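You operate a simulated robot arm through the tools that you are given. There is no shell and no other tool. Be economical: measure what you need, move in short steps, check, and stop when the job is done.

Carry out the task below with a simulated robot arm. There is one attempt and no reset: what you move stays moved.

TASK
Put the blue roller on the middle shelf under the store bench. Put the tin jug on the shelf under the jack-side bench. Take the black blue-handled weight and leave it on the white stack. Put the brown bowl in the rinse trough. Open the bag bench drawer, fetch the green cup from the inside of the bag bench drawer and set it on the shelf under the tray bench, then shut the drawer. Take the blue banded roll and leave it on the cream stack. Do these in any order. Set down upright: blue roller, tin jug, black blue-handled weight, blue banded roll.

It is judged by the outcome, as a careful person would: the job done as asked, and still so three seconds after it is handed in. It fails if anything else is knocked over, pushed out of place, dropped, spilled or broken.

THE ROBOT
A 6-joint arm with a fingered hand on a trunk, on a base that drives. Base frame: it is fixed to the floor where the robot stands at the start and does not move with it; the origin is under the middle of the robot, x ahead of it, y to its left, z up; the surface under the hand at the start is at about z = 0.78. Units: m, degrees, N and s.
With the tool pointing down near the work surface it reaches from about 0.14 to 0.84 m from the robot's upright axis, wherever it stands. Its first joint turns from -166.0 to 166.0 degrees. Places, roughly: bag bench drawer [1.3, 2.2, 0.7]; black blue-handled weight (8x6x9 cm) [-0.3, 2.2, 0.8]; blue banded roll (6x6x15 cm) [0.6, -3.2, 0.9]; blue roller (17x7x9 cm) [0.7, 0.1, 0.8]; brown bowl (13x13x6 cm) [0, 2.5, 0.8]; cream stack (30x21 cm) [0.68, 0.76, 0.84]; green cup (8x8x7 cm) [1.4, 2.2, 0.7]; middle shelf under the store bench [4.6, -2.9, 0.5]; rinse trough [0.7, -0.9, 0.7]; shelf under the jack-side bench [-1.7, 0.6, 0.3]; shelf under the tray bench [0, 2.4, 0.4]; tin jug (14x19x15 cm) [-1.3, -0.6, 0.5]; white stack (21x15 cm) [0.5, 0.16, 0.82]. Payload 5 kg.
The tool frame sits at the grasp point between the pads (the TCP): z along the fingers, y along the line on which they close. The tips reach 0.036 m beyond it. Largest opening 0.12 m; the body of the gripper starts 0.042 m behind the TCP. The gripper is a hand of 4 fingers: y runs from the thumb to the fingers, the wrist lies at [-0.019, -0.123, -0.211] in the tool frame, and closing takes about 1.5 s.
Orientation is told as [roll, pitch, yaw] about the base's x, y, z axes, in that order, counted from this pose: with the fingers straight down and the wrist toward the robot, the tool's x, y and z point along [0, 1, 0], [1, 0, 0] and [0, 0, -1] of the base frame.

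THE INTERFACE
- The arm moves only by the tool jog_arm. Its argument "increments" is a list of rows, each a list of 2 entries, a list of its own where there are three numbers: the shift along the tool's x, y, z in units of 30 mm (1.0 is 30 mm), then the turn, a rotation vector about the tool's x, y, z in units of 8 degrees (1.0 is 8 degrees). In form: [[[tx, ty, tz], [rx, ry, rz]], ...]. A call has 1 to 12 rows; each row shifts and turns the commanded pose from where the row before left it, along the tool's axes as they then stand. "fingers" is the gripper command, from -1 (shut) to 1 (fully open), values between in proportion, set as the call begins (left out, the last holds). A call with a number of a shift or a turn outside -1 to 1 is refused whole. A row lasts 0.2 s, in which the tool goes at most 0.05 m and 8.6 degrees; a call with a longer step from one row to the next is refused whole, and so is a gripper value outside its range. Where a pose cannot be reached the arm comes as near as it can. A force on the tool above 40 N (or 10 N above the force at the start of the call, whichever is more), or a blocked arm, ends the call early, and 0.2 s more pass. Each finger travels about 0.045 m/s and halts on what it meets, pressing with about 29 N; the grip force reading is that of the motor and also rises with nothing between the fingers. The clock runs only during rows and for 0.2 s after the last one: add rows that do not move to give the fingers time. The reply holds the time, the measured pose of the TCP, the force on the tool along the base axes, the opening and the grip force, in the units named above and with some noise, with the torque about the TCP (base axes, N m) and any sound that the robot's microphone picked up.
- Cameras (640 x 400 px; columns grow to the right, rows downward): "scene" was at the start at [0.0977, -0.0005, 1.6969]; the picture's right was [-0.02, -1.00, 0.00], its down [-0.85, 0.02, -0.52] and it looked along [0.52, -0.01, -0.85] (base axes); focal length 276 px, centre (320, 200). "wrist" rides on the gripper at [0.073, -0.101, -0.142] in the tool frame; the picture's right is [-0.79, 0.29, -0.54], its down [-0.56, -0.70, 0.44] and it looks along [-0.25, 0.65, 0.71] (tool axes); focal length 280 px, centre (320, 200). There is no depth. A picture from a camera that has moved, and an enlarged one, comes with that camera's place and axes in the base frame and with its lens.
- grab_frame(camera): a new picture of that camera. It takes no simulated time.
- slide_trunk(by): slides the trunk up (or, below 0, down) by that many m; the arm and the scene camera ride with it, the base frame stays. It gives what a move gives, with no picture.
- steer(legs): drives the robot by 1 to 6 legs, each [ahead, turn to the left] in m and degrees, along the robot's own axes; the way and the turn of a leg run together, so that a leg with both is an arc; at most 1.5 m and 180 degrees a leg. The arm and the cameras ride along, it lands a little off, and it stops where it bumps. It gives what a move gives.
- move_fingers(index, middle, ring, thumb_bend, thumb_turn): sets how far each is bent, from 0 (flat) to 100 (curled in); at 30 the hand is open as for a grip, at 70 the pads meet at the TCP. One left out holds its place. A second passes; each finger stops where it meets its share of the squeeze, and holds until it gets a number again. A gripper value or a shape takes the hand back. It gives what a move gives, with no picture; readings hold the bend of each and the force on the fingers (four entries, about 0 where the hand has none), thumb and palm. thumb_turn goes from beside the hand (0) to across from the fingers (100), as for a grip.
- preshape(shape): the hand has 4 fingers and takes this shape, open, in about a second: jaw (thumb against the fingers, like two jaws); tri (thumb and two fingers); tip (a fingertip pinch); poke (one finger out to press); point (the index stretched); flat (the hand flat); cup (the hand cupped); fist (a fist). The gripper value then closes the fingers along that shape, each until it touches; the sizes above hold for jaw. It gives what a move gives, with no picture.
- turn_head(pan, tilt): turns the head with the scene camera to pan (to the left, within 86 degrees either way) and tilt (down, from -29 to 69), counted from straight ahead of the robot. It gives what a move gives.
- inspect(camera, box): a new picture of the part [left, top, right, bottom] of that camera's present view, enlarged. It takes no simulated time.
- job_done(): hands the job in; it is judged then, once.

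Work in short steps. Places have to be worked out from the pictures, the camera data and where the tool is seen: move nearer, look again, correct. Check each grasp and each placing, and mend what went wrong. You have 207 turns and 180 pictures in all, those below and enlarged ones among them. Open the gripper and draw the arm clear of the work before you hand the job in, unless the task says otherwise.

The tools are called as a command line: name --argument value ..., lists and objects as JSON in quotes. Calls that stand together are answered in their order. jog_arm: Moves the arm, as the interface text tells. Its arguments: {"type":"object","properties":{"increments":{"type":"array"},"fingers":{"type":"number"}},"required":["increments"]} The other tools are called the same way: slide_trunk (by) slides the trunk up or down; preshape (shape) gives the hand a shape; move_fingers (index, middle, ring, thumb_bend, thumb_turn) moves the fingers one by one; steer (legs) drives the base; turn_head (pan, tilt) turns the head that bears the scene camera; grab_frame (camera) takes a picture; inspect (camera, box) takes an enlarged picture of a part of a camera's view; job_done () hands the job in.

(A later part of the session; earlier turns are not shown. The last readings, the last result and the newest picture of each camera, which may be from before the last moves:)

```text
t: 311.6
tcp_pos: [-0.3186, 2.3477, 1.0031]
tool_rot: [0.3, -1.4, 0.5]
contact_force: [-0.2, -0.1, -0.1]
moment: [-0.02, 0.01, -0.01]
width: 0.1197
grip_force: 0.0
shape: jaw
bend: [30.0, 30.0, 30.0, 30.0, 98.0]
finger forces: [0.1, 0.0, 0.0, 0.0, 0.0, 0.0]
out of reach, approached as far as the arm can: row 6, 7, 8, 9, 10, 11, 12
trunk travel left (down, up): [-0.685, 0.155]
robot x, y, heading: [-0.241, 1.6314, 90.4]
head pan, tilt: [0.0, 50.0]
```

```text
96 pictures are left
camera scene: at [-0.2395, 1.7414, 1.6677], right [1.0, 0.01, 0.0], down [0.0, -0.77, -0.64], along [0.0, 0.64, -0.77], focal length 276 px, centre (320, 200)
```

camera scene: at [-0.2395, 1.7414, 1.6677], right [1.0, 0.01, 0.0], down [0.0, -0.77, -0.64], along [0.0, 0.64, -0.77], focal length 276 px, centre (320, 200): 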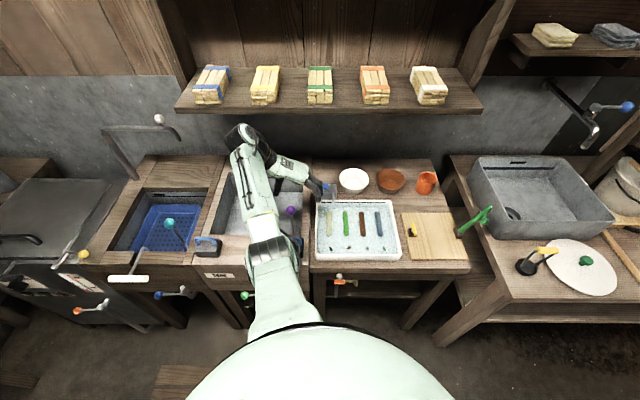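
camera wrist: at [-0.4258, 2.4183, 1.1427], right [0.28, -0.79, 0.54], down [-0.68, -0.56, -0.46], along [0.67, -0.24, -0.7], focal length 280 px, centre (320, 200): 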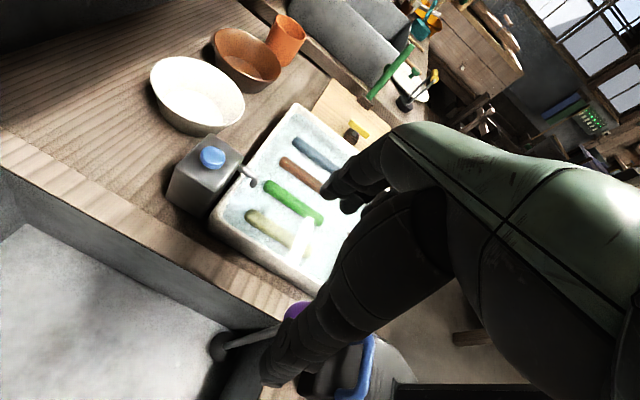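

Yaw 0 isn't reachable here; I turn back the other way toward yaw 180 in stages.

jog_arm --increments '[[[0, 0, -0.3], [0, 0, -1]], [[0, 0, -0.3], [0, 0, -1]], [[0, 0, 0], [0, 0, -1]], [[0, 0, 0], [0, 0, -1]], [[0, 0, 0], [0, 0, -1]], [[0, 0, 0], [0, 0, -1]], [[0, 0, 0], [0, 0, -1]], [[0, 0, 0], [0, 0, -1]], [[0, 0, 0], [0, 0, -1]], [[0, 0, 0], [0, 0, -1]], [[0, 0, 0], [0, 0, -1]], [[0, 0, 0], [0, 0, -0.4]]]'

jog_arm --increments '[[[0, 0, 0], [0, 0, -1]], [[0, 0, 0], [0, 0, -1]], [[0, 0, 0], [0, 0, -1]], [[0, 0, 0], [0, 0, -1]], [[0, 0, 0], [0, 0, -1]], [[0, 0, 0], [0, 0, -1]], [[0, 0, 0], [0, 0, -1]], [[0, 0, 0], [0, 0, -1]], [[0, 0, 0], [0, 0, -1]], [[0, 0, 0], [0, 0, -1]], [[0, 0, 0], [0, 0, -1]]]'

grab_frame --camera "wrist"

```text
t: 314.2
tcp_pos: [-0.3201, 2.3484, 1.0213]
tool_rot: [-1.4, -0.3, 91.9]
contact_force: [-0.6, 0.1, -0.2]
moment: [0.0, -0.01, 0.0]
width: 0.12
grip_force: 0.1
shape: jaw
bend: [30.0, 30.0, 30.0, 30.0, 98.0]
finger forces: [0.0, 0.0, 0.0, 0.0, 0.0, 0.1]
trunk travel left (down, up): [-0.685, 0.155]
robot x, y, heading: [-0.2373, 1.6339, 90.1]
head pan, tilt: [0.0, 50.0]
```

```text
t: 316.6
tcp_pos: [-0.3201, 2.3467, 1.0199]
tool_rot: [-0.2, 1.3, 179.8]
contact_force: [0.3, -0.6, -0.1]
moment: [0.01, 0.01, -0.01]
width: 0.1194
grip_force: 0.0
shape: jaw
bend: [30.0, 30.0, 30.0, 30.0, 98.0]
finger forces: [0.0, 0.0, 0.0, 0.0, 0.0, 0.0]
trunk travel left (down, up): [-0.685, 0.155]
robot x, y, heading: [-0.2361, 1.6315, 90.3]
head pan, tilt: [0.0, 50.0]
```

```text
95 pictures are left
camera wrist: at [-0.2234, 2.274, 1.1645], right [-0.3, 0.79, 0.54], down [0.71, 0.56, -0.42], along [-0.64, 0.26, -0.73], focal length 280 px, centre (320, 200)
```

wrist: 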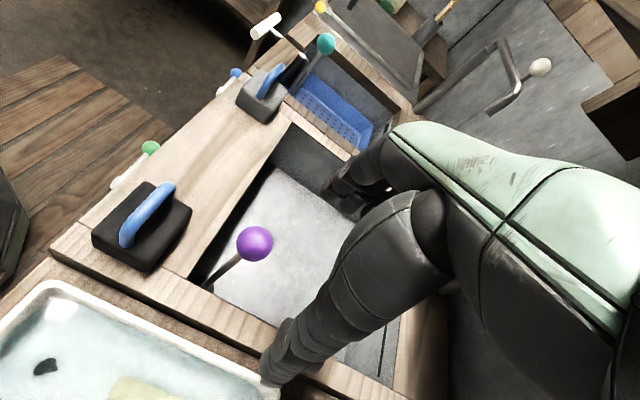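

Clear view now: the weight is centred about (−0.349, 2.213), lever at y≈2.32. I move the hand over it and look again.

jog_arm --increments '[[[1, 0.2, 0], [0, 0, 0]], [[1, 0.2, 0], [0, 0, 0]], [[1, 0.2, 0], [0, 0, 0]], [[1, 0.2, 0], [0, 0, 0]], [[0.5, 0.17, 0], [0, 0, 0]], [[0, 0, 0], [0, 0, 0]]]'

grab_frame --camera "wrist"

```text
t: 318.0
tcp_pos: [-0.3593, 2.2277, 0.9999]
tool_rot: [-0.5, 1.4, 179.6]
contact_force: [-0.5, -0.1, 1.4]
moment: [0.03, 0.0, -0.01]
width: 0.12
grip_force: 0.1
shape: jaw
bend: [30.0, 30.0, 30.0, 30.0, 98.0]
finger forces: [0.1, 0.0, 0.1, 0.1, 0.1, 0.1]
out of reach, approached as far as the arm can: row 3, 4, 5
trunk travel left (down, up): [-0.685, 0.155]
robot x, y, heading: [-0.2371, 1.6316, 90.4]
head pan, tilt: [0.0, 50.0]
```

```text
94 pictures are left
camera wrist: at [-0.2644, 2.1532, 1.1431], right [-0.3, 0.79, 0.54], down [0.71, 0.56, -0.42], along [-0.64, 0.26, -0.73], focal length 280 px, centre (320, 200)
```

wrist: 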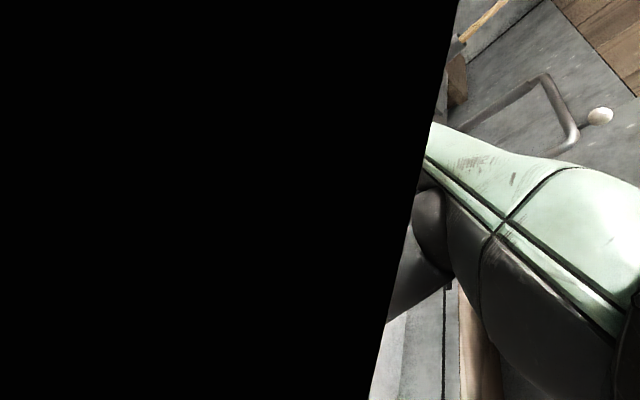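

The arm folds too tightly here; I back the robot 0.13 m and extend again.

steer --legs '[[-0.13, 0]]'

jog_arm --increments '[[[-1, 0, 0], [0, 0, 0]], [[-1, 0, 0], [0, 0, 0]], [[-1, 0, 0], [0, 0, 0]], [[-1, -0.3, 0], [0, 0, 0]], [[0, 0, 0], [0, 0, 0]]]'

grab_frame --camera "wrist"

```text
t: 319.4
tcp_pos: [-0.36, 2.0985, 1.0005]
tool_rot: [-0.4, 1.2, 179.6]
contact_force: [0.1, 0.5, 0.5]
moment: [0.0, -0.03, 0.0]
width: 0.12
grip_force: 0.1
shape: jaw
bend: [30.0, 30.0, 30.0, 30.0, 98.0]
finger forces: [0.0, 0.0, 0.0, 0.1, 0.1, 0.0]
trunk travel left (down, up): [-0.685, 0.155]
robot x, y, heading: [-0.2389, 1.5031, 90.1]
head pan, tilt: [0.0, 50.0]
```

```text
t: 320.6
tcp_pos: [-0.3499, 2.2178, 1.0013]
tool_rot: [-0.4, 1.4, 179.7]
contact_force: [-0.3, -0.3, 0.6]
moment: [-0.01, 0.01, 0.05]
width: 0.1198
grip_force: 0.1
shape: jaw
bend: [30.0, 30.0, 30.0, 30.0, 98.0]
finger forces: [0.0, 0.1, 0.1, 0.1, 0.0, 0.1]
trunk travel left (down, up): [-0.685, 0.155]
robot x, y, heading: [-0.2383, 1.502, 90.2]
head pan, tilt: [0.0, 50.0]
```

```text
93 pictures are left
camera wrist: at [-0.254, 2.1438, 1.1455], right [-0.3, 0.79, 0.54], down [0.71, 0.56, -0.42], along [-0.64, 0.26, -0.73], focal length 280 px, centre (320, 200)
```

wrist: 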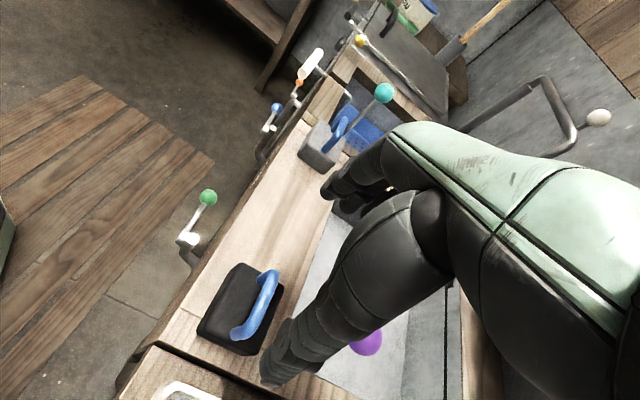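

Hand is centred on the block within a few mm. Descend carefully to straddle it.

jog_arm --increments '[[[-0.15, 0, 1], [0, 0, 0]], [[0, 0, 1], [0, 0, 0]], [[0, 0, 1], [0, 0, 0]], [[0, 0, 1], [0, 0, 0]], [[0, 0, 0.8], [0, 0, 0]], [[0, 0, 0.5], [0, 0, 0]], [[0, 0, 0.4], [0, 0, 0]], [[0, 0, 0.3], [0, 0, 0]], [[0, 0, 0], [0, 0, 0]]]'

grab_frame --camera "wrist"

```text
t: 322.0
tcp_pos: [-0.3445, 2.2297, 0.8567]
tool_rot: [-1.4, 0.9, 179.5]
contact_force: [7.4, -11.4, 30.6]
moment: [0.03, 0.22, -0.01]
width: 0.1193
grip_force: 0.0
shape: jaw
bend: [30.0, 30.0, 30.0, 30.0, 96.0]
finger forces: [0.0, 11.7, 0.0, 0.0, 15.1, 0.0]
trunk travel left (down, up): [-0.685, 0.155]
robot x, y, heading: [-0.2391, 1.5069, 90.3]
head pan, tilt: [0.0, 50.0]
stopped in row 6: the force on the tool passed its limit at 47 N (the readings are from after the stop); the commanded pose is now the measured one
```

```text
92 pictures are left
camera wrist: at [-0.2473, 2.1532, 0.9984], right [-0.29, 0.78, 0.56], down [0.71, 0.56, -0.42], along [-0.64, 0.27, -0.72], focal length 280 px, centre (320, 200)
```

wrist: 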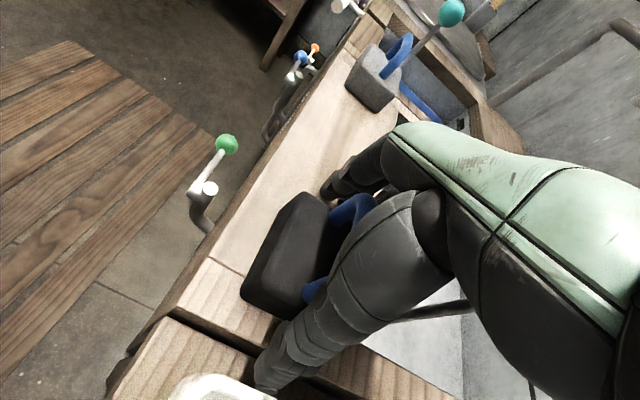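

The tips touched the bench top (z≈0.82), so the block is higher than I judged and centred nearer x≈−0.324. I lift 1.5 cm, shift, and close on the block.

jog_arm --increments '[[[0, 0, -0.45], [0, 0, 0]], [[0.2, -0.6, 0], [0, 0, 0]], [[0, 0, 0], [0, 0, 0]]]'

jog_arm --increments '[[[0, 0, 0], [0, 0, 0]], [[0, 0, 0], [0, 0, 0]], [[0, 0, 0], [0, 0, 0]], [[0, 0, 0], [0, 0, 0]], [[0, 0, 0], [0, 0, 0]], [[0, 0, 0], [0, 0, 0]]]' --fingers -1

grab_frame --camera "wrist"

```text
t: 322.8
tcp_pos: [-0.3288, 2.224, 0.8662]
tool_rot: [-1.0, 1.0, 179.4]
contact_force: [-7.9, 0.9, 2.6]
moment: [0.02, 0.05, 0.01]
width: 0.1156
grip_force: 0.1
shape: jaw
bend: [30.0, 30.0, 30.0, 35.0, 99.0]
finger forces: [0.1, 0.1, 0.1, 0.1, 8.5, 0.1]
trunk travel left (down, up): [-0.685, 0.155]
robot x, y, heading: [-0.2361, 1.5028, 90.5]
head pan, tilt: [0.0, 50.0]
```

```text
t: 324.2
tcp_pos: [-0.327, 2.2234, 0.866]
tool_rot: [-1.0, 1.0, 179.6]
contact_force: [0.0, -0.4, 0.4]
moment: [-0.01, 0.02, -0.03]
width: 0.0725
grip_force: 29.1
shape: jaw
bend: [74.0, 42.0, 44.0, 62.0, 99.0]
finger forces: [15.7, 9.2, 0.3, 0.0, 25.3, 0.1]
trunk travel left (down, up): [-0.685, 0.155]
robot x, y, heading: [-0.2347, 1.5033, 90.2]
head pan, tilt: [0.0, 50.0]
```

```text
91 pictures are left
camera wrist: at [-0.2309, 2.1479, 1.0076], right [-0.29, 0.78, 0.55], down [0.71, 0.56, -0.42], along [-0.64, 0.27, -0.72], focal length 280 px, centre (320, 200)
```

wrist: 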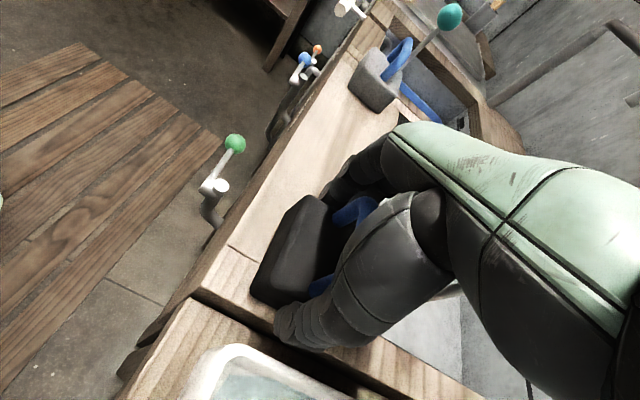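

jog_arm --increments '[[[0, 0, -0.5], [0, 0, 0]], [[0, 0, -1], [0, 0, 0]], [[0, 0, -1], [0, 0, 0]], [[0, 0, -1], [0, 0, 0]], [[0, 0, -1], [0, 0, 0]], [[0, 0, -1], [0, 0, 0]], [[0, 0, 0], [0, 0, 0]]]'

grab_frame --camera "wrist"

inspect --camera "scene" --box '[190, 120, 460, 290]'

```text
t: 325.8
tcp_pos: [-0.3315, 2.2221, 1.0289]
tool_rot: [-0.9, 1.0, 179.6]
contact_force: [1.3, 0.4, -5.2]
moment: [0.04, 0.06, 0.0]
width: 0.0723
grip_force: 28.9
shape: jaw
bend: [74.0, 42.0, 45.0, 62.0, 99.0]
finger forces: [15.7, 9.2, 0.2, 0.1, 25.0, 0.0]
trunk travel left (down, up): [-0.685, 0.155]
robot x, y, heading: [-0.2361, 1.5064, 90.5]
head pan, tilt: [0.0, 50.0]
```

```text
90 pictures are left
camera wrist: at [-0.2347, 2.1458, 1.1717], right [-0.29, 0.78, 0.55], down [0.71, 0.56, -0.42], along [-0.64, 0.27, -0.72], focal length 280 px, centre (320, 200)
```

wrist: 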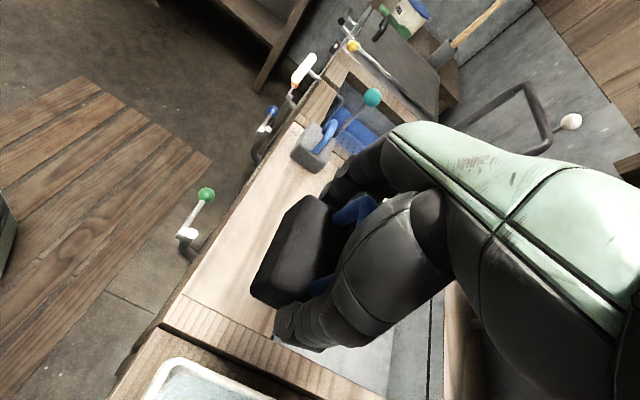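

```text
2.35 times, centred on (325, 205) of scene
camera zoom: at [-0.2388, 1.6141, 1.6676], right [1.0, 0.0, 0.0], down [0.0, -0.77, -0.64], along [0.0, 0.64, -0.77], focal length 650 px, centre (308, 188)
```

zoom: 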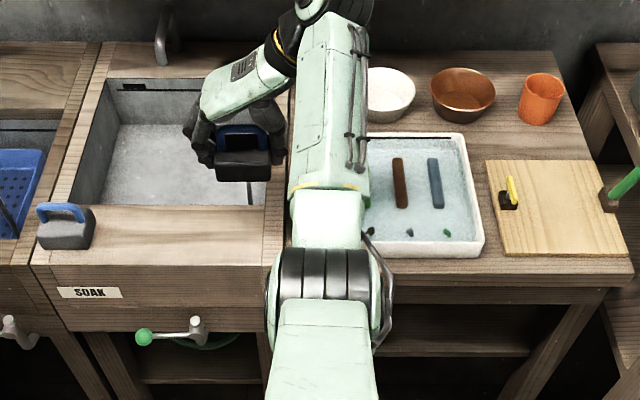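

Lifted cleanly. I raise the trunk, reverse along the bench front to y≈0.065 and turn to face the white stack.

slide_trunk --by 0.15

steer --legs '[[-1.44, 0], [0, -90]]'

turn_head --pan 0 --tilt 55

grab_frame --camera "scene"

grab_frame --camera "wrist"

```text
t: 327.5
tcp_pos: [-0.3317, 2.2203, 1.1796]
tool_rot: [-0.8, 1.0, 179.4]
contact_force: [-0.2, 0.0, -5.5]
moment: [0.03, 0.03, -0.01]
width: 0.072
grip_force: 29.1
shape: jaw
bend: [74.0, 42.0, 45.0, 62.0, 99.0]
finger forces: [15.7, 9.2, 0.3, 0.0, 25.1, 0.0]
trunk travel left (down, up): [-0.835, 0.005]
robot x, y, heading: [-0.2362, 1.5033, 90.1]
head pan, tilt: [0.0, 50.0]
```

```text
t: 339.8
tcp_pos: [0.4822, 0.174, 1.1791]
tool_rot: [-0.9, 1.1, 89.4]
contact_force: [0.6, -0.1, -5.2]
moment: [0.0, 0.0, 0.01]
width: 0.072
grip_force: 28.9
shape: jaw
bend: [74.0, 42.0, 45.0, 62.0, 99.0]
finger forces: [15.8, 9.4, 0.4, 0.0, 25.0, 0.0]
trunk travel left (down, up): [-0.835, 0.005]
robot x, y, heading: [-0.2351, 0.0807, 0.4]
head pan, tilt: [0.0, 50.0]
```

```text
t: 340.5
tcp_pos: [0.4817, 0.1749, 1.1799]
tool_rot: [-0.9, 1.0, 89.4]
contact_force: [-1.4, 0.2, -5.3]
moment: [-0.01, -0.02, -0.01]
width: 0.0722
grip_force: 29.1
shape: jaw
bend: [74.0, 42.0, 45.0, 62.0, 99.0]
finger forces: [15.7, 9.3, 0.4, 0.0, 25.2, 0.0]
trunk travel left (down, up): [-0.835, 0.005]
robot x, y, heading: [-0.2339, 0.0809, 0.0]
head pan, tilt: [0.0, 55.0]
```

```text
88 pictures are left
camera scene: at [-0.1315, 0.0841, 1.8112], right [0.0, -1.0, 0.0], down [-0.82, 0.0, -0.57], along [0.57, 0.0, -0.82], focal length 276 px, centre (320, 200)
```

scene: 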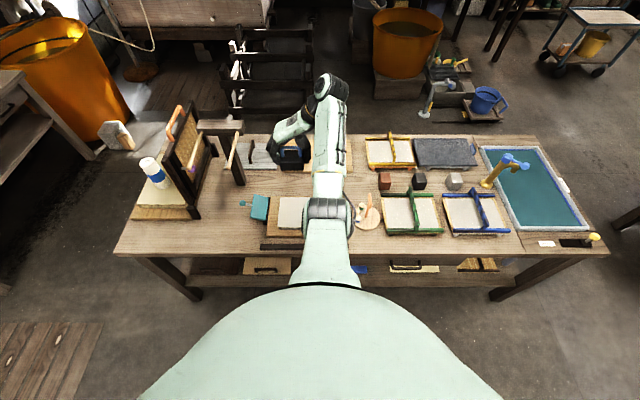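

```text
87 pictures are left
camera wrist: at [0.4056, 0.077, 1.3214], right [0.78, 0.29, 0.55], down [0.56, -0.71, -0.42], along [0.27, 0.64, -0.72], focal length 280 px, centre (320, 200)
```

wrist: 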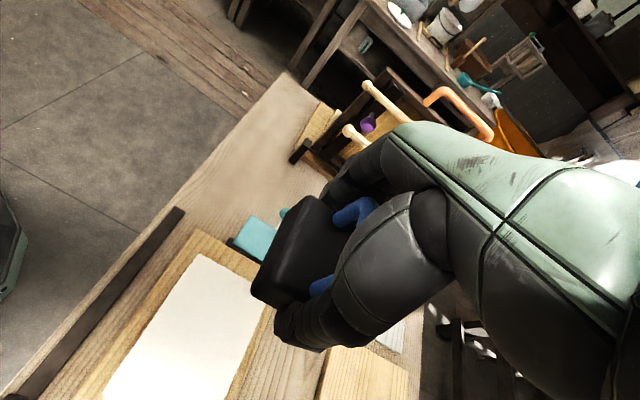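

White stack centre ≈(0.497, 0.152). I shift a couple of cm, lower the trunk, and creep down.

jog_arm --increments '[[[-0.77, -0.67, 0], [0, 0, 0]], [[0, 0, 0], [0, 0, 0]]]'

slide_trunk --by -0.28

grab_frame --camera "wrist"

```text
t: 341.1
tcp_pos: [0.5062, 0.1546, 1.1798]
tool_rot: [-1.0, 1.0, 89.4]
contact_force: [0.5, -0.3, -5.6]
moment: [0.04, -0.01, 0.01]
width: 0.0722
grip_force: 28.9
shape: jaw
bend: [74.0, 42.0, 45.0, 62.0, 99.0]
finger forces: [15.9, 9.4, 0.5, 0.0, 25.2, 0.0]
trunk travel left (down, up): [-0.835, 0.005]
robot x, y, heading: [-0.2333, 0.0811, 0.1]
head pan, tilt: [0.0, 55.0]
```

```text
t: 343.9
tcp_pos: [0.5058, 0.1559, 0.9007]
tool_rot: [-1.1, 1.0, 89.4]
contact_force: [0.7, 0.2, -4.4]
moment: [0.01, 0.0, -0.01]
width: 0.0723
grip_force: 29.2
shape: jaw
bend: [74.0, 42.0, 45.0, 62.0, 99.0]
finger forces: [15.8, 9.3, 0.4, 0.0, 25.4, 0.1]
trunk travel left (down, up): [-0.555, 0.285]
robot x, y, heading: [-0.2352, 0.0812, 0.4]
head pan, tilt: [0.0, 55.0]
```

```text
86 pictures are left
camera wrist: at [0.4286, 0.0565, 1.0422], right [0.78, 0.29, 0.55], down [0.56, -0.71, -0.42], along [0.27, 0.64, -0.72], focal length 280 px, centre (320, 200)
```

wrist: 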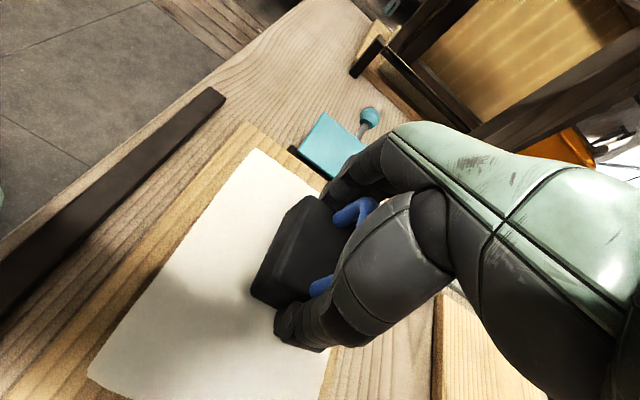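

jog_arm --increments '[[[0, 0, 0.4], [0, 0, 0]], [[0, 0, 0.3], [0, 0, 0]], [[0, 0, 0.15], [0, 0, 0]], [[0, 0, 0.1], [0, 0, 0]], [[0, 0, 0.1], [0, 0, 0]], [[0, 0, 0.1], [0, 0, 0]], [[0, 0, 0], [0, 0, 0]]]'

```text
t: 345.5
tcp_pos: [0.5071, 0.154, 0.8678]
tool_rot: [-1.1, 1.1, 89.4]
contact_force: [0.4, -0.5, 4.4]
moment: [0.2, -0.06, -0.01]
width: 0.0717
grip_force: 28.8
shape: jaw
bend: [74.0, 42.0, 45.0, 62.0, 99.0]
finger forces: [16.3, 9.6, 0.4, 0.0, 25.8, 0.0]
trunk travel left (down, up): [-0.555, 0.285]
robot x, y, heading: [-0.2357, 0.0806, 0.3]
head pan, tilt: [0.0, 55.0]
```

Contact just made. One more millimetre, then open and rise.

jog_arm --increments '[[[0, 0, 0.04], [0, 0, 0]], [[0, 0, 0], [0, 0, 0]]]'

jog_arm --increments '[[[0, 0, 0], [0, 0, 0]], [[0, 0, 0], [0, 0, 0]], [[0, 0, 0], [0, 0, 0]], [[0, 0, 0], [0, 0, 0]], [[0, 0, 0], [0, 0, 0]], [[0, 0, -0.4], [0, 0, 0]], [[0, 0, -1], [0, 0, 0]], [[0, 0, -1], [0, 0, 0]], [[0, 0, -1], [0, 0, 0]], [[0, 0, -1], [0, 0, 0]], [[0, 0, -1], [0, 0, 0]], [[0, 0, 0], [0, 0, 0]]]' --fingers 1

grab_frame --camera "wrist"

```text
t: 346.1
tcp_pos: [0.5076, 0.154, 0.8674]
tool_rot: [-1.3, 0.9, 89.4]
contact_force: [3.1, 1.8, 13.3]
moment: [0.23, -0.05, -0.07]
width: 0.0719
grip_force: 29.1
shape: jaw
bend: [74.0, 42.0, 46.0, 62.0, 100.0]
finger forces: [16.8, 9.9, 1.4, 0.0, 26.1, 0.0]
trunk travel left (down, up): [-0.555, 0.285]
robot x, y, heading: [-0.2333, 0.0821, 0.2]
head pan, tilt: [0.0, 55.0]
```

```text
t: 348.7
tcp_pos: [0.5101, 0.1579, 1.0228]
tool_rot: [-1.0, 1.0, 89.4]
contact_force: [-0.3, -0.2, -0.5]
moment: [0.0, -0.03, -0.02]
width: 0.1195
grip_force: 0.0
shape: jaw
bend: [30.0, 30.0, 30.0, 30.0, 98.0]
finger forces: [0.1, 0.1, 0.0, 0.1, 0.0, 0.1]
out of reach, approached as far as the arm can: row 11
trunk travel left (down, up): [-0.555, 0.285]
robot x, y, heading: [-0.234, 0.0817, -0.1]
head pan, tilt: [0.0, 55.0]
```

```text
85 pictures are left
camera wrist: at [0.4328, 0.0598, 1.1647], right [0.78, 0.29, 0.55], down [0.56, -0.71, -0.42], along [0.27, 0.64, -0.72], focal length 280 px, centre (320, 200)
```

wrist: 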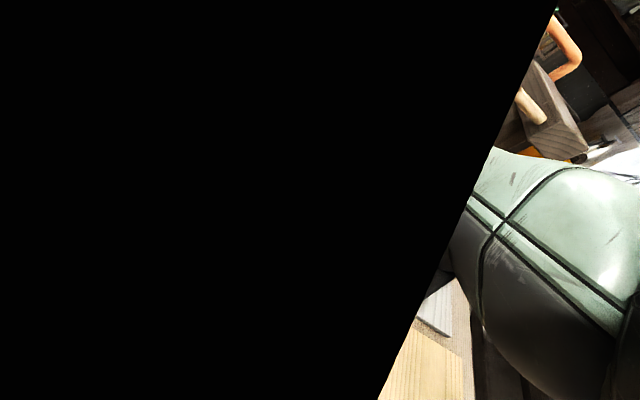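

The arm folded at its limit; I raise with the trunk, yaw the hand back straight, and check with the scene camera.

slide_trunk --by 0.22

jog_arm --increments '[[[0, 0, 0.5], [0, 0, 1]], [[0, 0, 0], [0, 0, 1]], [[0, 0, 0], [0, 0, 1]], [[0, 0, 0], [0, 0, 1]], [[0, 0, 0], [0, 0, 1]], [[0, 0, 0], [0, 0, 1]], [[0, 0, 0], [0, 0, 1]], [[0, 0, 0], [0, 0, 1]], [[0, 0, 0], [0, 0, 1]], [[0, 0, 0], [0, 0, 1]], [[0, 0, 0], [0, 0, 1]], [[0, 0, 0], [0, 0, 0.2]]]'

inspect --camera "scene" --box '[120, 100, 420, 290]'

grab_frame --camera "wrist"

```text
t: 351.0
tcp_pos: [0.5109, 0.1575, 1.2427]
tool_rot: [-1.1, 0.8, 89.3]
contact_force: [-0.4, -0.1, -0.3]
moment: [-0.01, -0.02, -0.01]
width: 0.1196
grip_force: 0.0
shape: jaw
bend: [30.0, 30.0, 30.0, 30.0, 98.0]
finger forces: [0.0, 0.1, 0.0, 0.1, 0.0, 0.0]
trunk travel left (down, up): [-0.775, 0.065]
robot x, y, heading: [-0.233, 0.0813, -0.1]
head pan, tilt: [0.0, 55.0]
```

```text
t: 353.6
tcp_pos: [0.5109, 0.1573, 1.2284]
tool_rot: [-0.9, -1.0, -0.4]
contact_force: [0.8, 0.0, -0.3]
moment: [-0.01, 0.03, -0.02]
width: 0.1193
grip_force: 0.0
shape: jaw
bend: [30.0, 30.0, 30.0, 30.0, 98.0]
finger forces: [0.0, 0.1, 0.1, 0.0, 0.1, 0.0]
trunk travel left (down, up): [-0.775, 0.065]
robot x, y, heading: [-0.2363, 0.0828, -0.0]
head pan, tilt: [0.0, 55.0]
```

```text
2.11 times, centred on (270, 195) of scene
camera zoom: at [-0.1323, 0.084, 1.7512], right [0.0, -1.0, 0.0], down [-0.82, 0.0, -0.57], along [0.57, 0.0, -0.82], focal length 582 px, centre (425, 210)
```

zoom: 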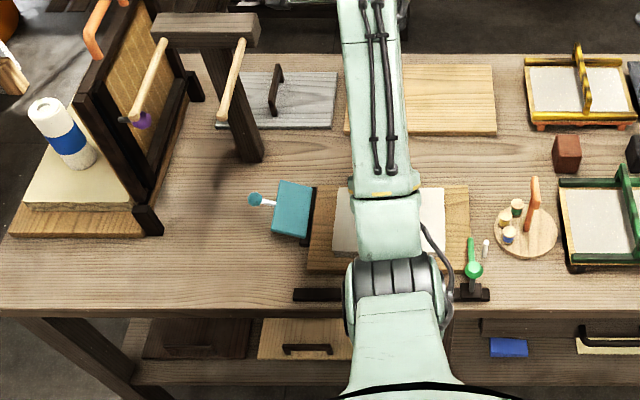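

```text
83 pictures are left
camera wrist: at [0.406, 0.2332, 1.3664], right [0.27, -0.78, 0.56], down [-0.7, -0.56, -0.45], along [0.66, -0.27, -0.7], focal length 280 px, centre (320, 200)
```

wrist: 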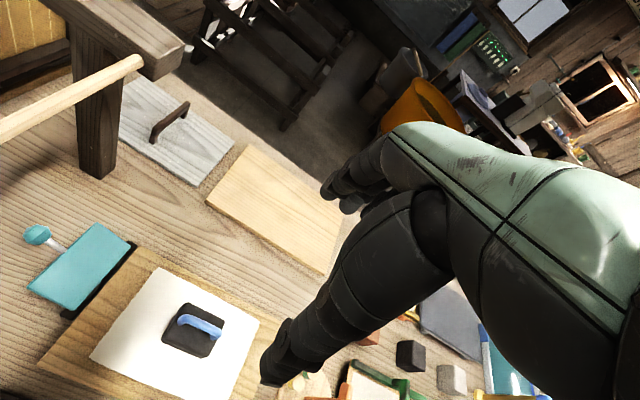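

The weight stands on the white stack. Next the brown bowl on the tray bench; I retract the arm and drive there.

jog_arm --increments '[[[0, -1, 0], [0, 0, 0]], [[0, -1, 0], [0, 0, 0]], [[0, -1, 0], [0, 0, 0]], [[0, -1, 0], [0, 0, 0]], [[0, -1, 0], [0, 0, 0]], [[0, -1, 0], [0, 0, 0]], [[0, -1, 0], [0, 0, 0]], [[0, -1, 0], [0, 0, 0]], [[0, 0, 0], [0, 0, 0]]]'

steer --legs '[[0, 90], [1.3, 0], [0, -48], [0.5, 0], [0, 48]]'

grab_frame --camera "scene"

```text
t: 355.6
tcp_pos: [0.2883, 0.1596, 1.1862]
tool_rot: [-1.0, -1.2, -0.1]
contact_force: [0.6, 0.0, -1.3]
moment: [-0.01, 0.03, 0.0]
width: 0.1195
grip_force: 0.0
shape: jaw
bend: [30.0, 30.0, 30.0, 30.0, 98.0]
finger forces: [0.0, 0.0, 0.0, 0.0, 0.0, 0.0]
out of reach, approached as far as the arm can: row 5, 6, 7, 8
trunk travel left (down, up): [-0.775, 0.065]
robot x, y, heading: [-0.2326, 0.0842, 0.4]
head pan, tilt: [0.0, 55.0]
```

```text
t: 375.3
tcp_pos: [0.0669, 2.2466, 1.1848]
tool_rot: [-0.9, -1.2, 89.2]
contact_force: [0.5, 0.0, -0.9]
moment: [0.0, -0.03, 0.02]
width: 0.1196
grip_force: 0.1
shape: jaw
bend: [30.0, 30.0, 30.0, 30.0, 98.0]
finger forces: [0.0, 0.0, 0.0, 0.0, 0.0, 0.1]
trunk travel left (down, up): [-0.775, 0.065]
robot x, y, heading: [0.1369, 1.7217, 89.5]
head pan, tilt: [0.0, 55.0]
```

```text
82 pictures are left
camera scene: at [0.1393, 1.8269, 1.7512], right [1.0, -0.01, 0.0], down [-0.01, -0.82, -0.57], along [0.0, 0.57, -0.82], focal length 276 px, centre (320, 200)
```

scene: 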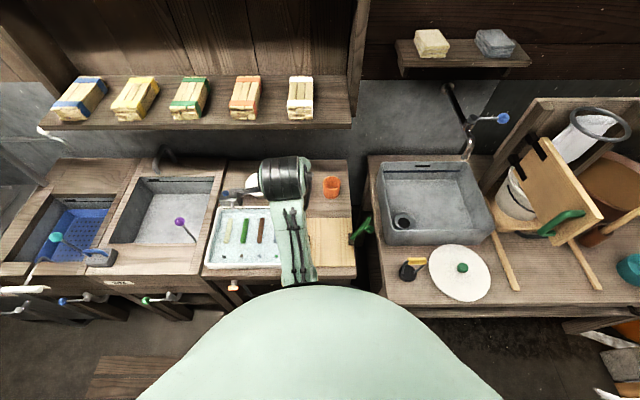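

jog_arm --increments '[[[0, 0, 0], [0, 0, -1]], [[0, 0, 0], [0, 0, -1]], [[0, 0, 0], [0, 0, -1]], [[0, 0, 0], [0, 0, -1]], [[0, 0, 0], [0, 0, -1]], [[-0.88, 0.7, 0.5], [0, 0, 0]], [[-0.88, 0.7, 0.5], [0, 0, 0]], [[-0.88, 0.7, 0.5], [0, 0, 0]], [[-0.88, 0.7, 0.5], [0, 0, 0]], [[-0.88, 0.7, 0.5], [0, 0, 0]], [[-0.88, 0.7, 0.5], [0, 0, 0]], [[0, 0, 0], [0, 0, 0]]]'

grab_frame --camera "wrist"

inspect --camera "scene" --box '[200, 140, 400, 280]'

```text
t: 377.9
tcp_pos: [0.1089, 2.4505, 1.0856]
tool_rot: [-1.4, -0.2, 129.2]
contact_force: [0.4, -4.4, -7.7]
moment: [0.35, 0.36, -0.18]
width: 0.1197
grip_force: 0.2
shape: jaw
bend: [30.0, 30.0, 30.0, 30.0, 98.0]
finger forces: [0.1, 0.1, 0.0, 0.0, 0.0, 9.7]
out of reach, approached as far as the arm can: row 4, 5
trunk travel left (down, up): [-0.775, 0.065]
robot x, y, heading: [0.1392, 1.7264, 89.7]
head pan, tilt: [0.0, 55.0]
```

```text
81 pictures are left
camera wrist: at [0.1127, 2.324, 1.225], right [0.42, 0.71, 0.56], down [0.88, -0.18, -0.43], along [-0.21, 0.68, -0.71], focal length 280 px, centre (320, 200)
```

wrist: 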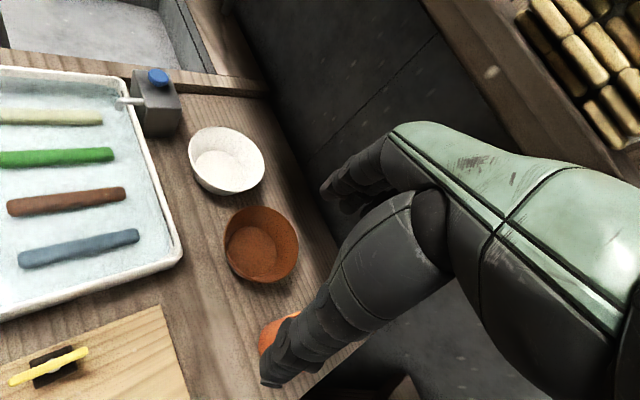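

```text
2.86 times, centred on (300, 210) of scene
camera zoom: at [0.1393, 1.8275, 1.751], right [1.0, -0.01, 0.0], down [-0.01, -0.82, -0.57], along [0.0, 0.57, -0.82], focal length 790 px, centre (377, 171)
```

zoom: 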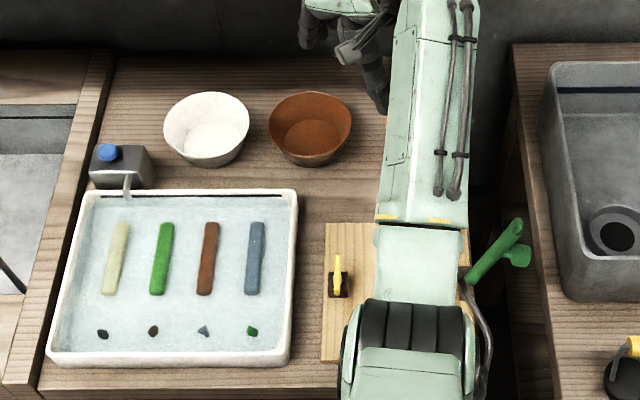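

The back of the hand is touching the shelf above (palm 9.7 N); I lower at once. The bowl rim is centred near (0.041, 2.541, z 0.84); I'll pinch its front-right rim.

slide_trunk --by -0.09

jog_arm --increments '[[[-0.1, 0.85, 0.3], [0, 0, 0]], [[-0.1, 0.85, 0.3], [0, 0, 0]], [[0, 0, 0], [0, 0, 0]]]'

grab_frame --camera "wrist"

```text
t: 379.1
tcp_pos: [0.1084, 2.451, 0.998]
tool_rot: [-1.5, -0.3, 129.2]
contact_force: [-0.3, -0.5, -0.1]
moment: [0.02, 0.02, 0.04]
width: 0.1197
grip_force: 0.1
shape: jaw
bend: [30.0, 30.0, 30.0, 30.0, 98.0]
finger forces: [0.0, 0.0, 0.0, 0.0, 0.0, 0.0]
trunk travel left (down, up): [-0.685, 0.155]
robot x, y, heading: [0.1398, 1.7231, 89.8]
head pan, tilt: [0.0, 55.0]
```

```text
t: 379.9
tcp_pos: [0.0815, 2.4931, 0.9818]
tool_rot: [-1.5, -0.4, 129.3]
contact_force: [0.1, 0.2, -0.2]
moment: [0.0, 0.02, 0.04]
width: 0.1199
grip_force: 0.1
shape: jaw
bend: [30.0, 30.0, 30.0, 30.0, 98.0]
finger forces: [0.0, 0.0, 0.0, 0.1, 0.0, 0.1]
trunk travel left (down, up): [-0.685, 0.155]
robot x, y, heading: [0.1427, 1.7235, 89.6]
head pan, tilt: [0.0, 55.0]
```

```text
79 pictures are left
camera wrist: at [0.0857, 2.3671, 1.1203], right [0.42, 0.71, 0.56], down [0.88, -0.18, -0.43], along [-0.21, 0.68, -0.7], focal length 280 px, centre (320, 200)
```

wrist: 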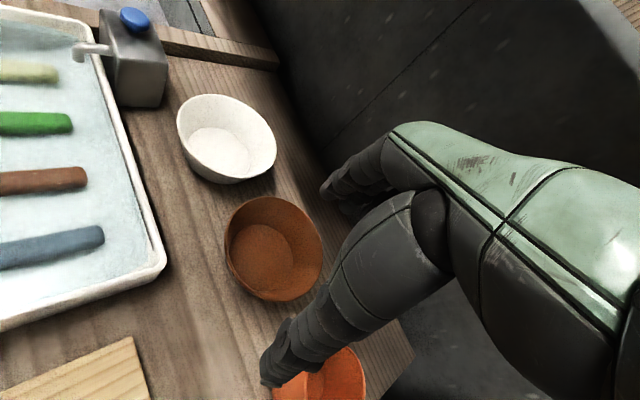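

jog_arm --increments '[[[0, 0, 1], [0, 0, 0]], [[0, 0, 1], [0, 0, 0]], [[0, 0, 1], [0, 0, 0]], [[0, 0, 1], [0, 0, 0]], [[0, 0, 0.5], [0, 0, 0]], [[0, 0, 0], [0, 0, 0]]]'

grab_frame --camera "wrist"

```text
t: 381.4
tcp_pos: [0.0832, 2.4988, 0.8461]
tool_rot: [-1.4, -0.4, 129.3]
contact_force: [-0.6, -1.1, 0.0]
moment: [0.0, 0.01, 0.05]
width: 0.1195
grip_force: 0.0
shape: jaw
bend: [30.0, 30.0, 30.0, 30.0, 98.0]
finger forces: [0.0, 0.1, 1.1, 0.0, 0.0, 0.0]
trunk travel left (down, up): [-0.685, 0.155]
robot x, y, heading: [0.1417, 1.7253, 89.6]
head pan, tilt: [0.0, 55.0]
```

```text
78 pictures are left
camera wrist: at [0.0872, 2.3708, 0.985], right [0.42, 0.71, 0.56], down [0.88, -0.18, -0.43], along [-0.21, 0.68, -0.7], focal length 280 px, centre (320, 200)
```

wrist: 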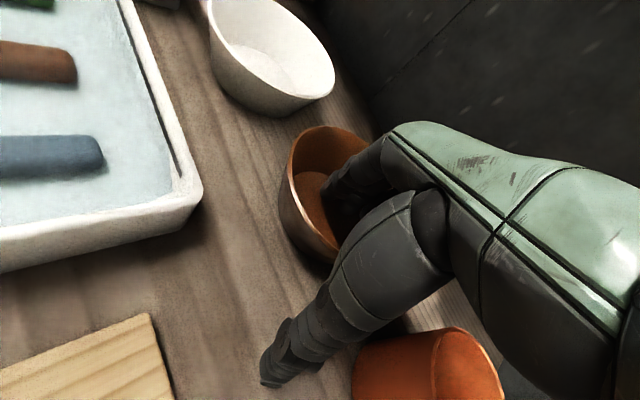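

Fingers are inside the bowl, thumb outside. Close on the rim.

jog_arm --increments '[[[0, 0, 0], [0, 0, 0]], [[0, 0, 0], [0, 0, 0]], [[0, 0, 0], [0, 0, 0]], [[0, 0, 0], [0, 0, 0]], [[0, 0, 0], [0, 0, 0]], [[0, 0, 0], [0, 0, 0]], [[0, 0, 0], [0, 0, 0]], [[0, 0, 0], [0, 0, 0]], [[0, 0, 0], [0, 0, 0]]]' --fingers -1

grab_frame --camera "wrist"

```text
t: 383.4
tcp_pos: [0.0827, 2.4976, 0.8476]
tool_rot: [-1.5, -0.4, 129.3]
contact_force: [-2.1, -1.4, 3.1]
moment: [0.32, 0.31, 0.25]
width: 0.0093
grip_force: 29.2
shape: jaw
bend: [74.0, 57.0, 45.0, 65.0, 100.0]
finger forces: [15.0, 6.6, 5.1, 0.0, 23.1, 0.0]
trunk travel left (down, up): [-0.685, 0.155]
robot x, y, heading: [0.1424, 1.7233, 89.7]
head pan, tilt: [0.0, 55.0]
```

```text
77 pictures are left
camera wrist: at [0.0867, 2.3705, 0.9857], right [0.42, 0.71, 0.56], down [0.88, -0.18, -0.43], along [-0.21, 0.68, -0.7], focal length 280 px, centre (320, 200)
```

wrist: 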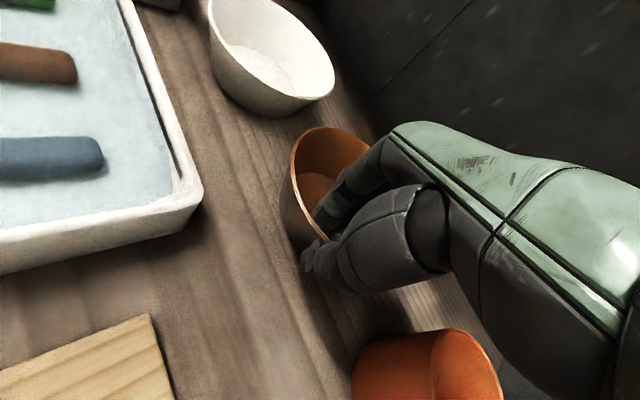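

Rim gripped. I lift 12 cm (below the wall shelf), then back the robot straight out.

jog_arm --increments '[[[0, 0, -0.5], [0, 0, 0]], [[0, 0, -1], [0, 0, 0]], [[0, 0, -1], [0, 0, 0]], [[0, 0, -1], [0, 0, 0]], [[0, 0, -0.5], [0, 0, 0]], [[0, 0, 0], [0, 0, 0]]]'

grab_frame --camera "wrist"

```text
t: 384.8
tcp_pos: [0.0809, 2.4957, 0.9647]
tool_rot: [-1.6, -0.4, 129.3]
contact_force: [-0.1, -0.5, -2.2]
moment: [-0.08, -0.07, 0.02]
width: 0.0086
grip_force: 29.2
shape: jaw
bend: [73.0, 58.0, 51.0, 68.0, 100.0]
finger forces: [16.9, 4.8, 3.7, 0.0, 24.3, 0.0]
trunk travel left (down, up): [-0.685, 0.155]
robot x, y, heading: [0.1397, 1.7254, 89.6]
head pan, tilt: [0.0, 55.0]
```

```text
76 pictures are left
camera wrist: at [0.0851, 2.3683, 1.104], right [0.42, 0.71, 0.56], down [0.88, -0.18, -0.43], along [-0.21, 0.68, -0.7], focal length 280 px, centre (320, 200)
```

wrist: 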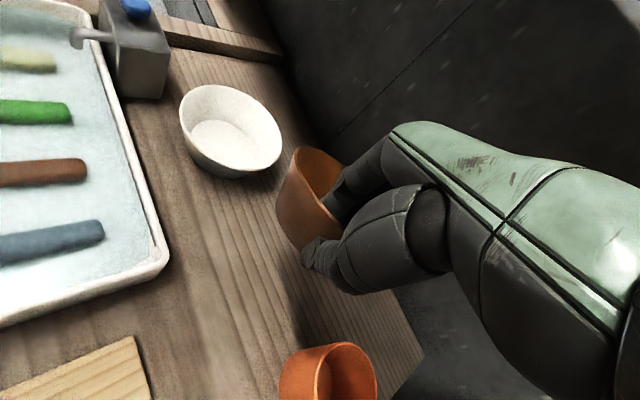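

Bowl held. I back out, raise, and drive to the trough end of the main bench.

steer --legs '[[-0.3, 0]]'

slide_trunk --by 0.15

steer --legs '[[0, 90], [0.4, 0], [0, 90], [1.5, 0], [0.95, 0], [0, 90]]'

turn_head --pan -5 --tilt 50

grab_frame --camera "scene"

grab_frame --camera "wrist"

```text
t: 386.9
tcp_pos: [0.0765, 2.1974, 0.9656]
tool_rot: [-1.5, -0.2, 129.6]
contact_force: [0.1, 0.1, -2.4]
moment: [-0.11, -0.04, -0.02]
width: 0.0089
grip_force: 29.1
shape: jaw
bend: [73.0, 58.0, 51.0, 68.0, 100.0]
finger forces: [17.0, 4.7, 3.7, 0.0, 24.3, 0.0]
trunk travel left (down, up): [-0.685, 0.155]
robot x, y, heading: [0.1373, 1.4285, 90.0]
head pan, tilt: [0.0, 55.0]
```

```text
t: 388.7
tcp_pos: [0.076, 2.1971, 1.1147]
tool_rot: [-1.5, -0.3, 129.5]
contact_force: [-0.2, 0.7, -2.4]
moment: [-0.13, -0.09, 0.03]
width: 0.0086
grip_force: 28.4
shape: jaw
bend: [73.0, 58.0, 51.0, 68.0, 100.0]
finger forces: [17.0, 4.6, 3.7, 0.0, 24.3, 0.0]
trunk travel left (down, up): [-0.835, 0.005]
robot x, y, heading: [0.137, 1.4218, 89.8]
head pan, tilt: [0.0, 55.0]
```

```text
t: 417.7
tcp_pos: [0.5478, -0.94, 1.1152]
tool_rot: [-1.5, -0.2, 40.2]
contact_force: [-0.1, -0.7, -2.6]
moment: [-0.04, 0.09, 0.04]
width: 0.0086
grip_force: 29.3
shape: jaw
bend: [73.0, 59.0, 52.0, 68.0, 100.0]
finger forces: [16.3, 4.6, 3.9, 0.0, 22.5, 0.0]
trunk travel left (down, up): [-0.835, 0.005]
robot x, y, heading: [-0.2227, -1.0162, 0.4]
head pan, tilt: [0.0, 55.0]
```

```text
t: 418.4
tcp_pos: [0.5469, -0.9395, 1.1144]
tool_rot: [-1.5, -0.3, 40.2]
contact_force: [-0.3, 0.1, -2.0]
moment: [-0.08, 0.09, -0.01]
width: 0.0086
grip_force: 29.6
shape: jaw
bend: [73.0, 59.0, 52.0, 68.0, 100.0]
finger forces: [16.3, 4.6, 3.9, 0.1, 22.5, 0.0]
trunk travel left (down, up): [-0.835, 0.005]
robot x, y, heading: [-0.2238, -1.0119, 0.5]
head pan, tilt: [-5.0, 50.0]
```

```text
75 pictures are left
camera scene: at [-0.1168, -1.0164, 1.8177], right [-0.08, -1.0, 0.0], down [-0.76, 0.06, -0.64], along [0.64, -0.05, -0.77], focal length 276 px, centre (320, 200)
```

scene: 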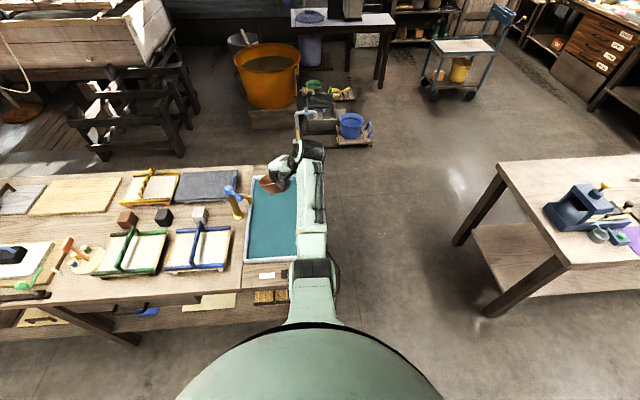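

```text
74 pictures are left
camera wrist: at [0.4185, -0.9482, 1.2538], right [0.72, -0.41, 0.56], down [-0.16, -0.89, -0.43], along [0.68, 0.22, -0.7], focal length 280 px, centre (320, 200)
```

wrist: 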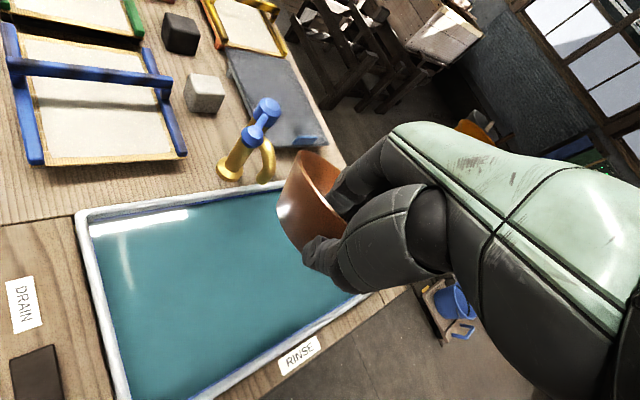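

Trough interior spans about x 0.45–0.93, y −0.75…−1.0; the tap is at y≈−0.7. I shift the bowl a little inward and lower.

jog_arm --increments '[[[0, 0.85, 0], [0, 0, 0]], [[0, 0.85, 0], [0, 0, 0]], [[0, 0, 0], [0, 0, 0]]]'

slide_trunk --by -0.23

jog_arm --increments '[[[0, 0, 0.7], [0, 0, 0]], [[0, 0, 0.5], [0, 0, 0]], [[0, 0, 0.4], [0, 0, 0]], [[0, 0, 0.3], [0, 0, 0]], [[0, 0, 0.3], [0, 0, 0]], [[0, 0, 0.3], [0, 0, 0]], [[0, 0, 0.3], [0, 0, 0]], [[0, 0, 0.3], [0, 0, 0]], [[0, 0, 0.2], [0, 0, 0]], [[0, 0, 0.2], [0, 0, 0]], [[0, 0, 0], [0, 0, 0]]]'

grab_frame --camera "wrist"

```text
t: 419.2
tcp_pos: [0.5851, -0.9081, 1.1158]
tool_rot: [-1.4, -0.5, 40.4]
contact_force: [-0.4, -0.1, -2.6]
moment: [-0.04, 0.08, 0.01]
width: 0.0082
grip_force: 28.9
shape: jaw
bend: [73.0, 59.0, 52.0, 68.0, 100.0]
finger forces: [16.6, 4.6, 3.9, 0.0, 22.9, 0.0]
trunk travel left (down, up): [-0.835, 0.005]
robot x, y, heading: [-0.2223, -1.0122, 0.2]
head pan, tilt: [-5.0, 50.0]
```

```text
t: 421.6
tcp_pos: [0.5853, -0.9061, 0.8852]
tool_rot: [-1.4, -0.2, 40.3]
contact_force: [-0.3, -0.1, -1.3]
moment: [-0.05, 0.1, -0.02]
width: 0.0082
grip_force: 29.5
shape: jaw
bend: [73.0, 59.0, 52.0, 68.0, 100.0]
finger forces: [16.6, 4.6, 3.9, 0.1, 22.9, 0.1]
trunk travel left (down, up): [-0.605, 0.235]
robot x, y, heading: [-0.2237, -1.014, 0.6]
head pan, tilt: [-5.0, 50.0]
```

```text
t: 424.0
tcp_pos: [0.5869, -0.9104, 0.7805]
tool_rot: [-1.5, -0.3, 40.3]
contact_force: [-1.5, -0.1, 0.9]
moment: [0.11, -0.04, 0.01]
width: 0.0083
grip_force: 28.9
shape: jaw
bend: [73.0, 59.0, 54.0, 68.0, 100.0]
finger forces: [16.3, 3.9, 3.8, 0.0, 22.6, 0.0]
trunk travel left (down, up): [-0.605, 0.235]
robot x, y, heading: [-0.2248, -1.0097, 0.2]
head pan, tilt: [-5.0, 50.0]
```

```text
73 pictures are left
camera wrist: at [0.459, -0.9174, 0.9194], right [0.72, -0.41, 0.56], down [-0.16, -0.89, -0.43], along [0.68, 0.22, -0.7], focal length 280 px, centre (320, 200)
```

wrist: 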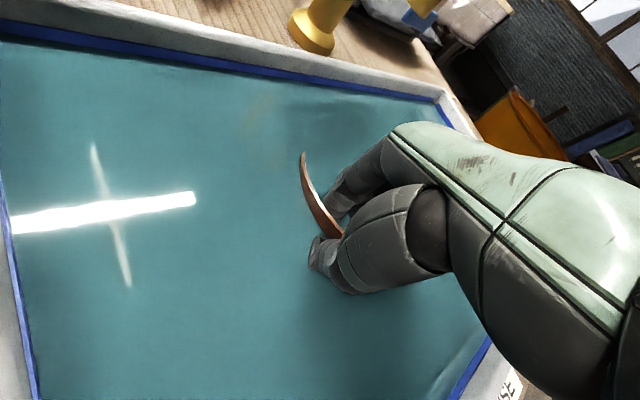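

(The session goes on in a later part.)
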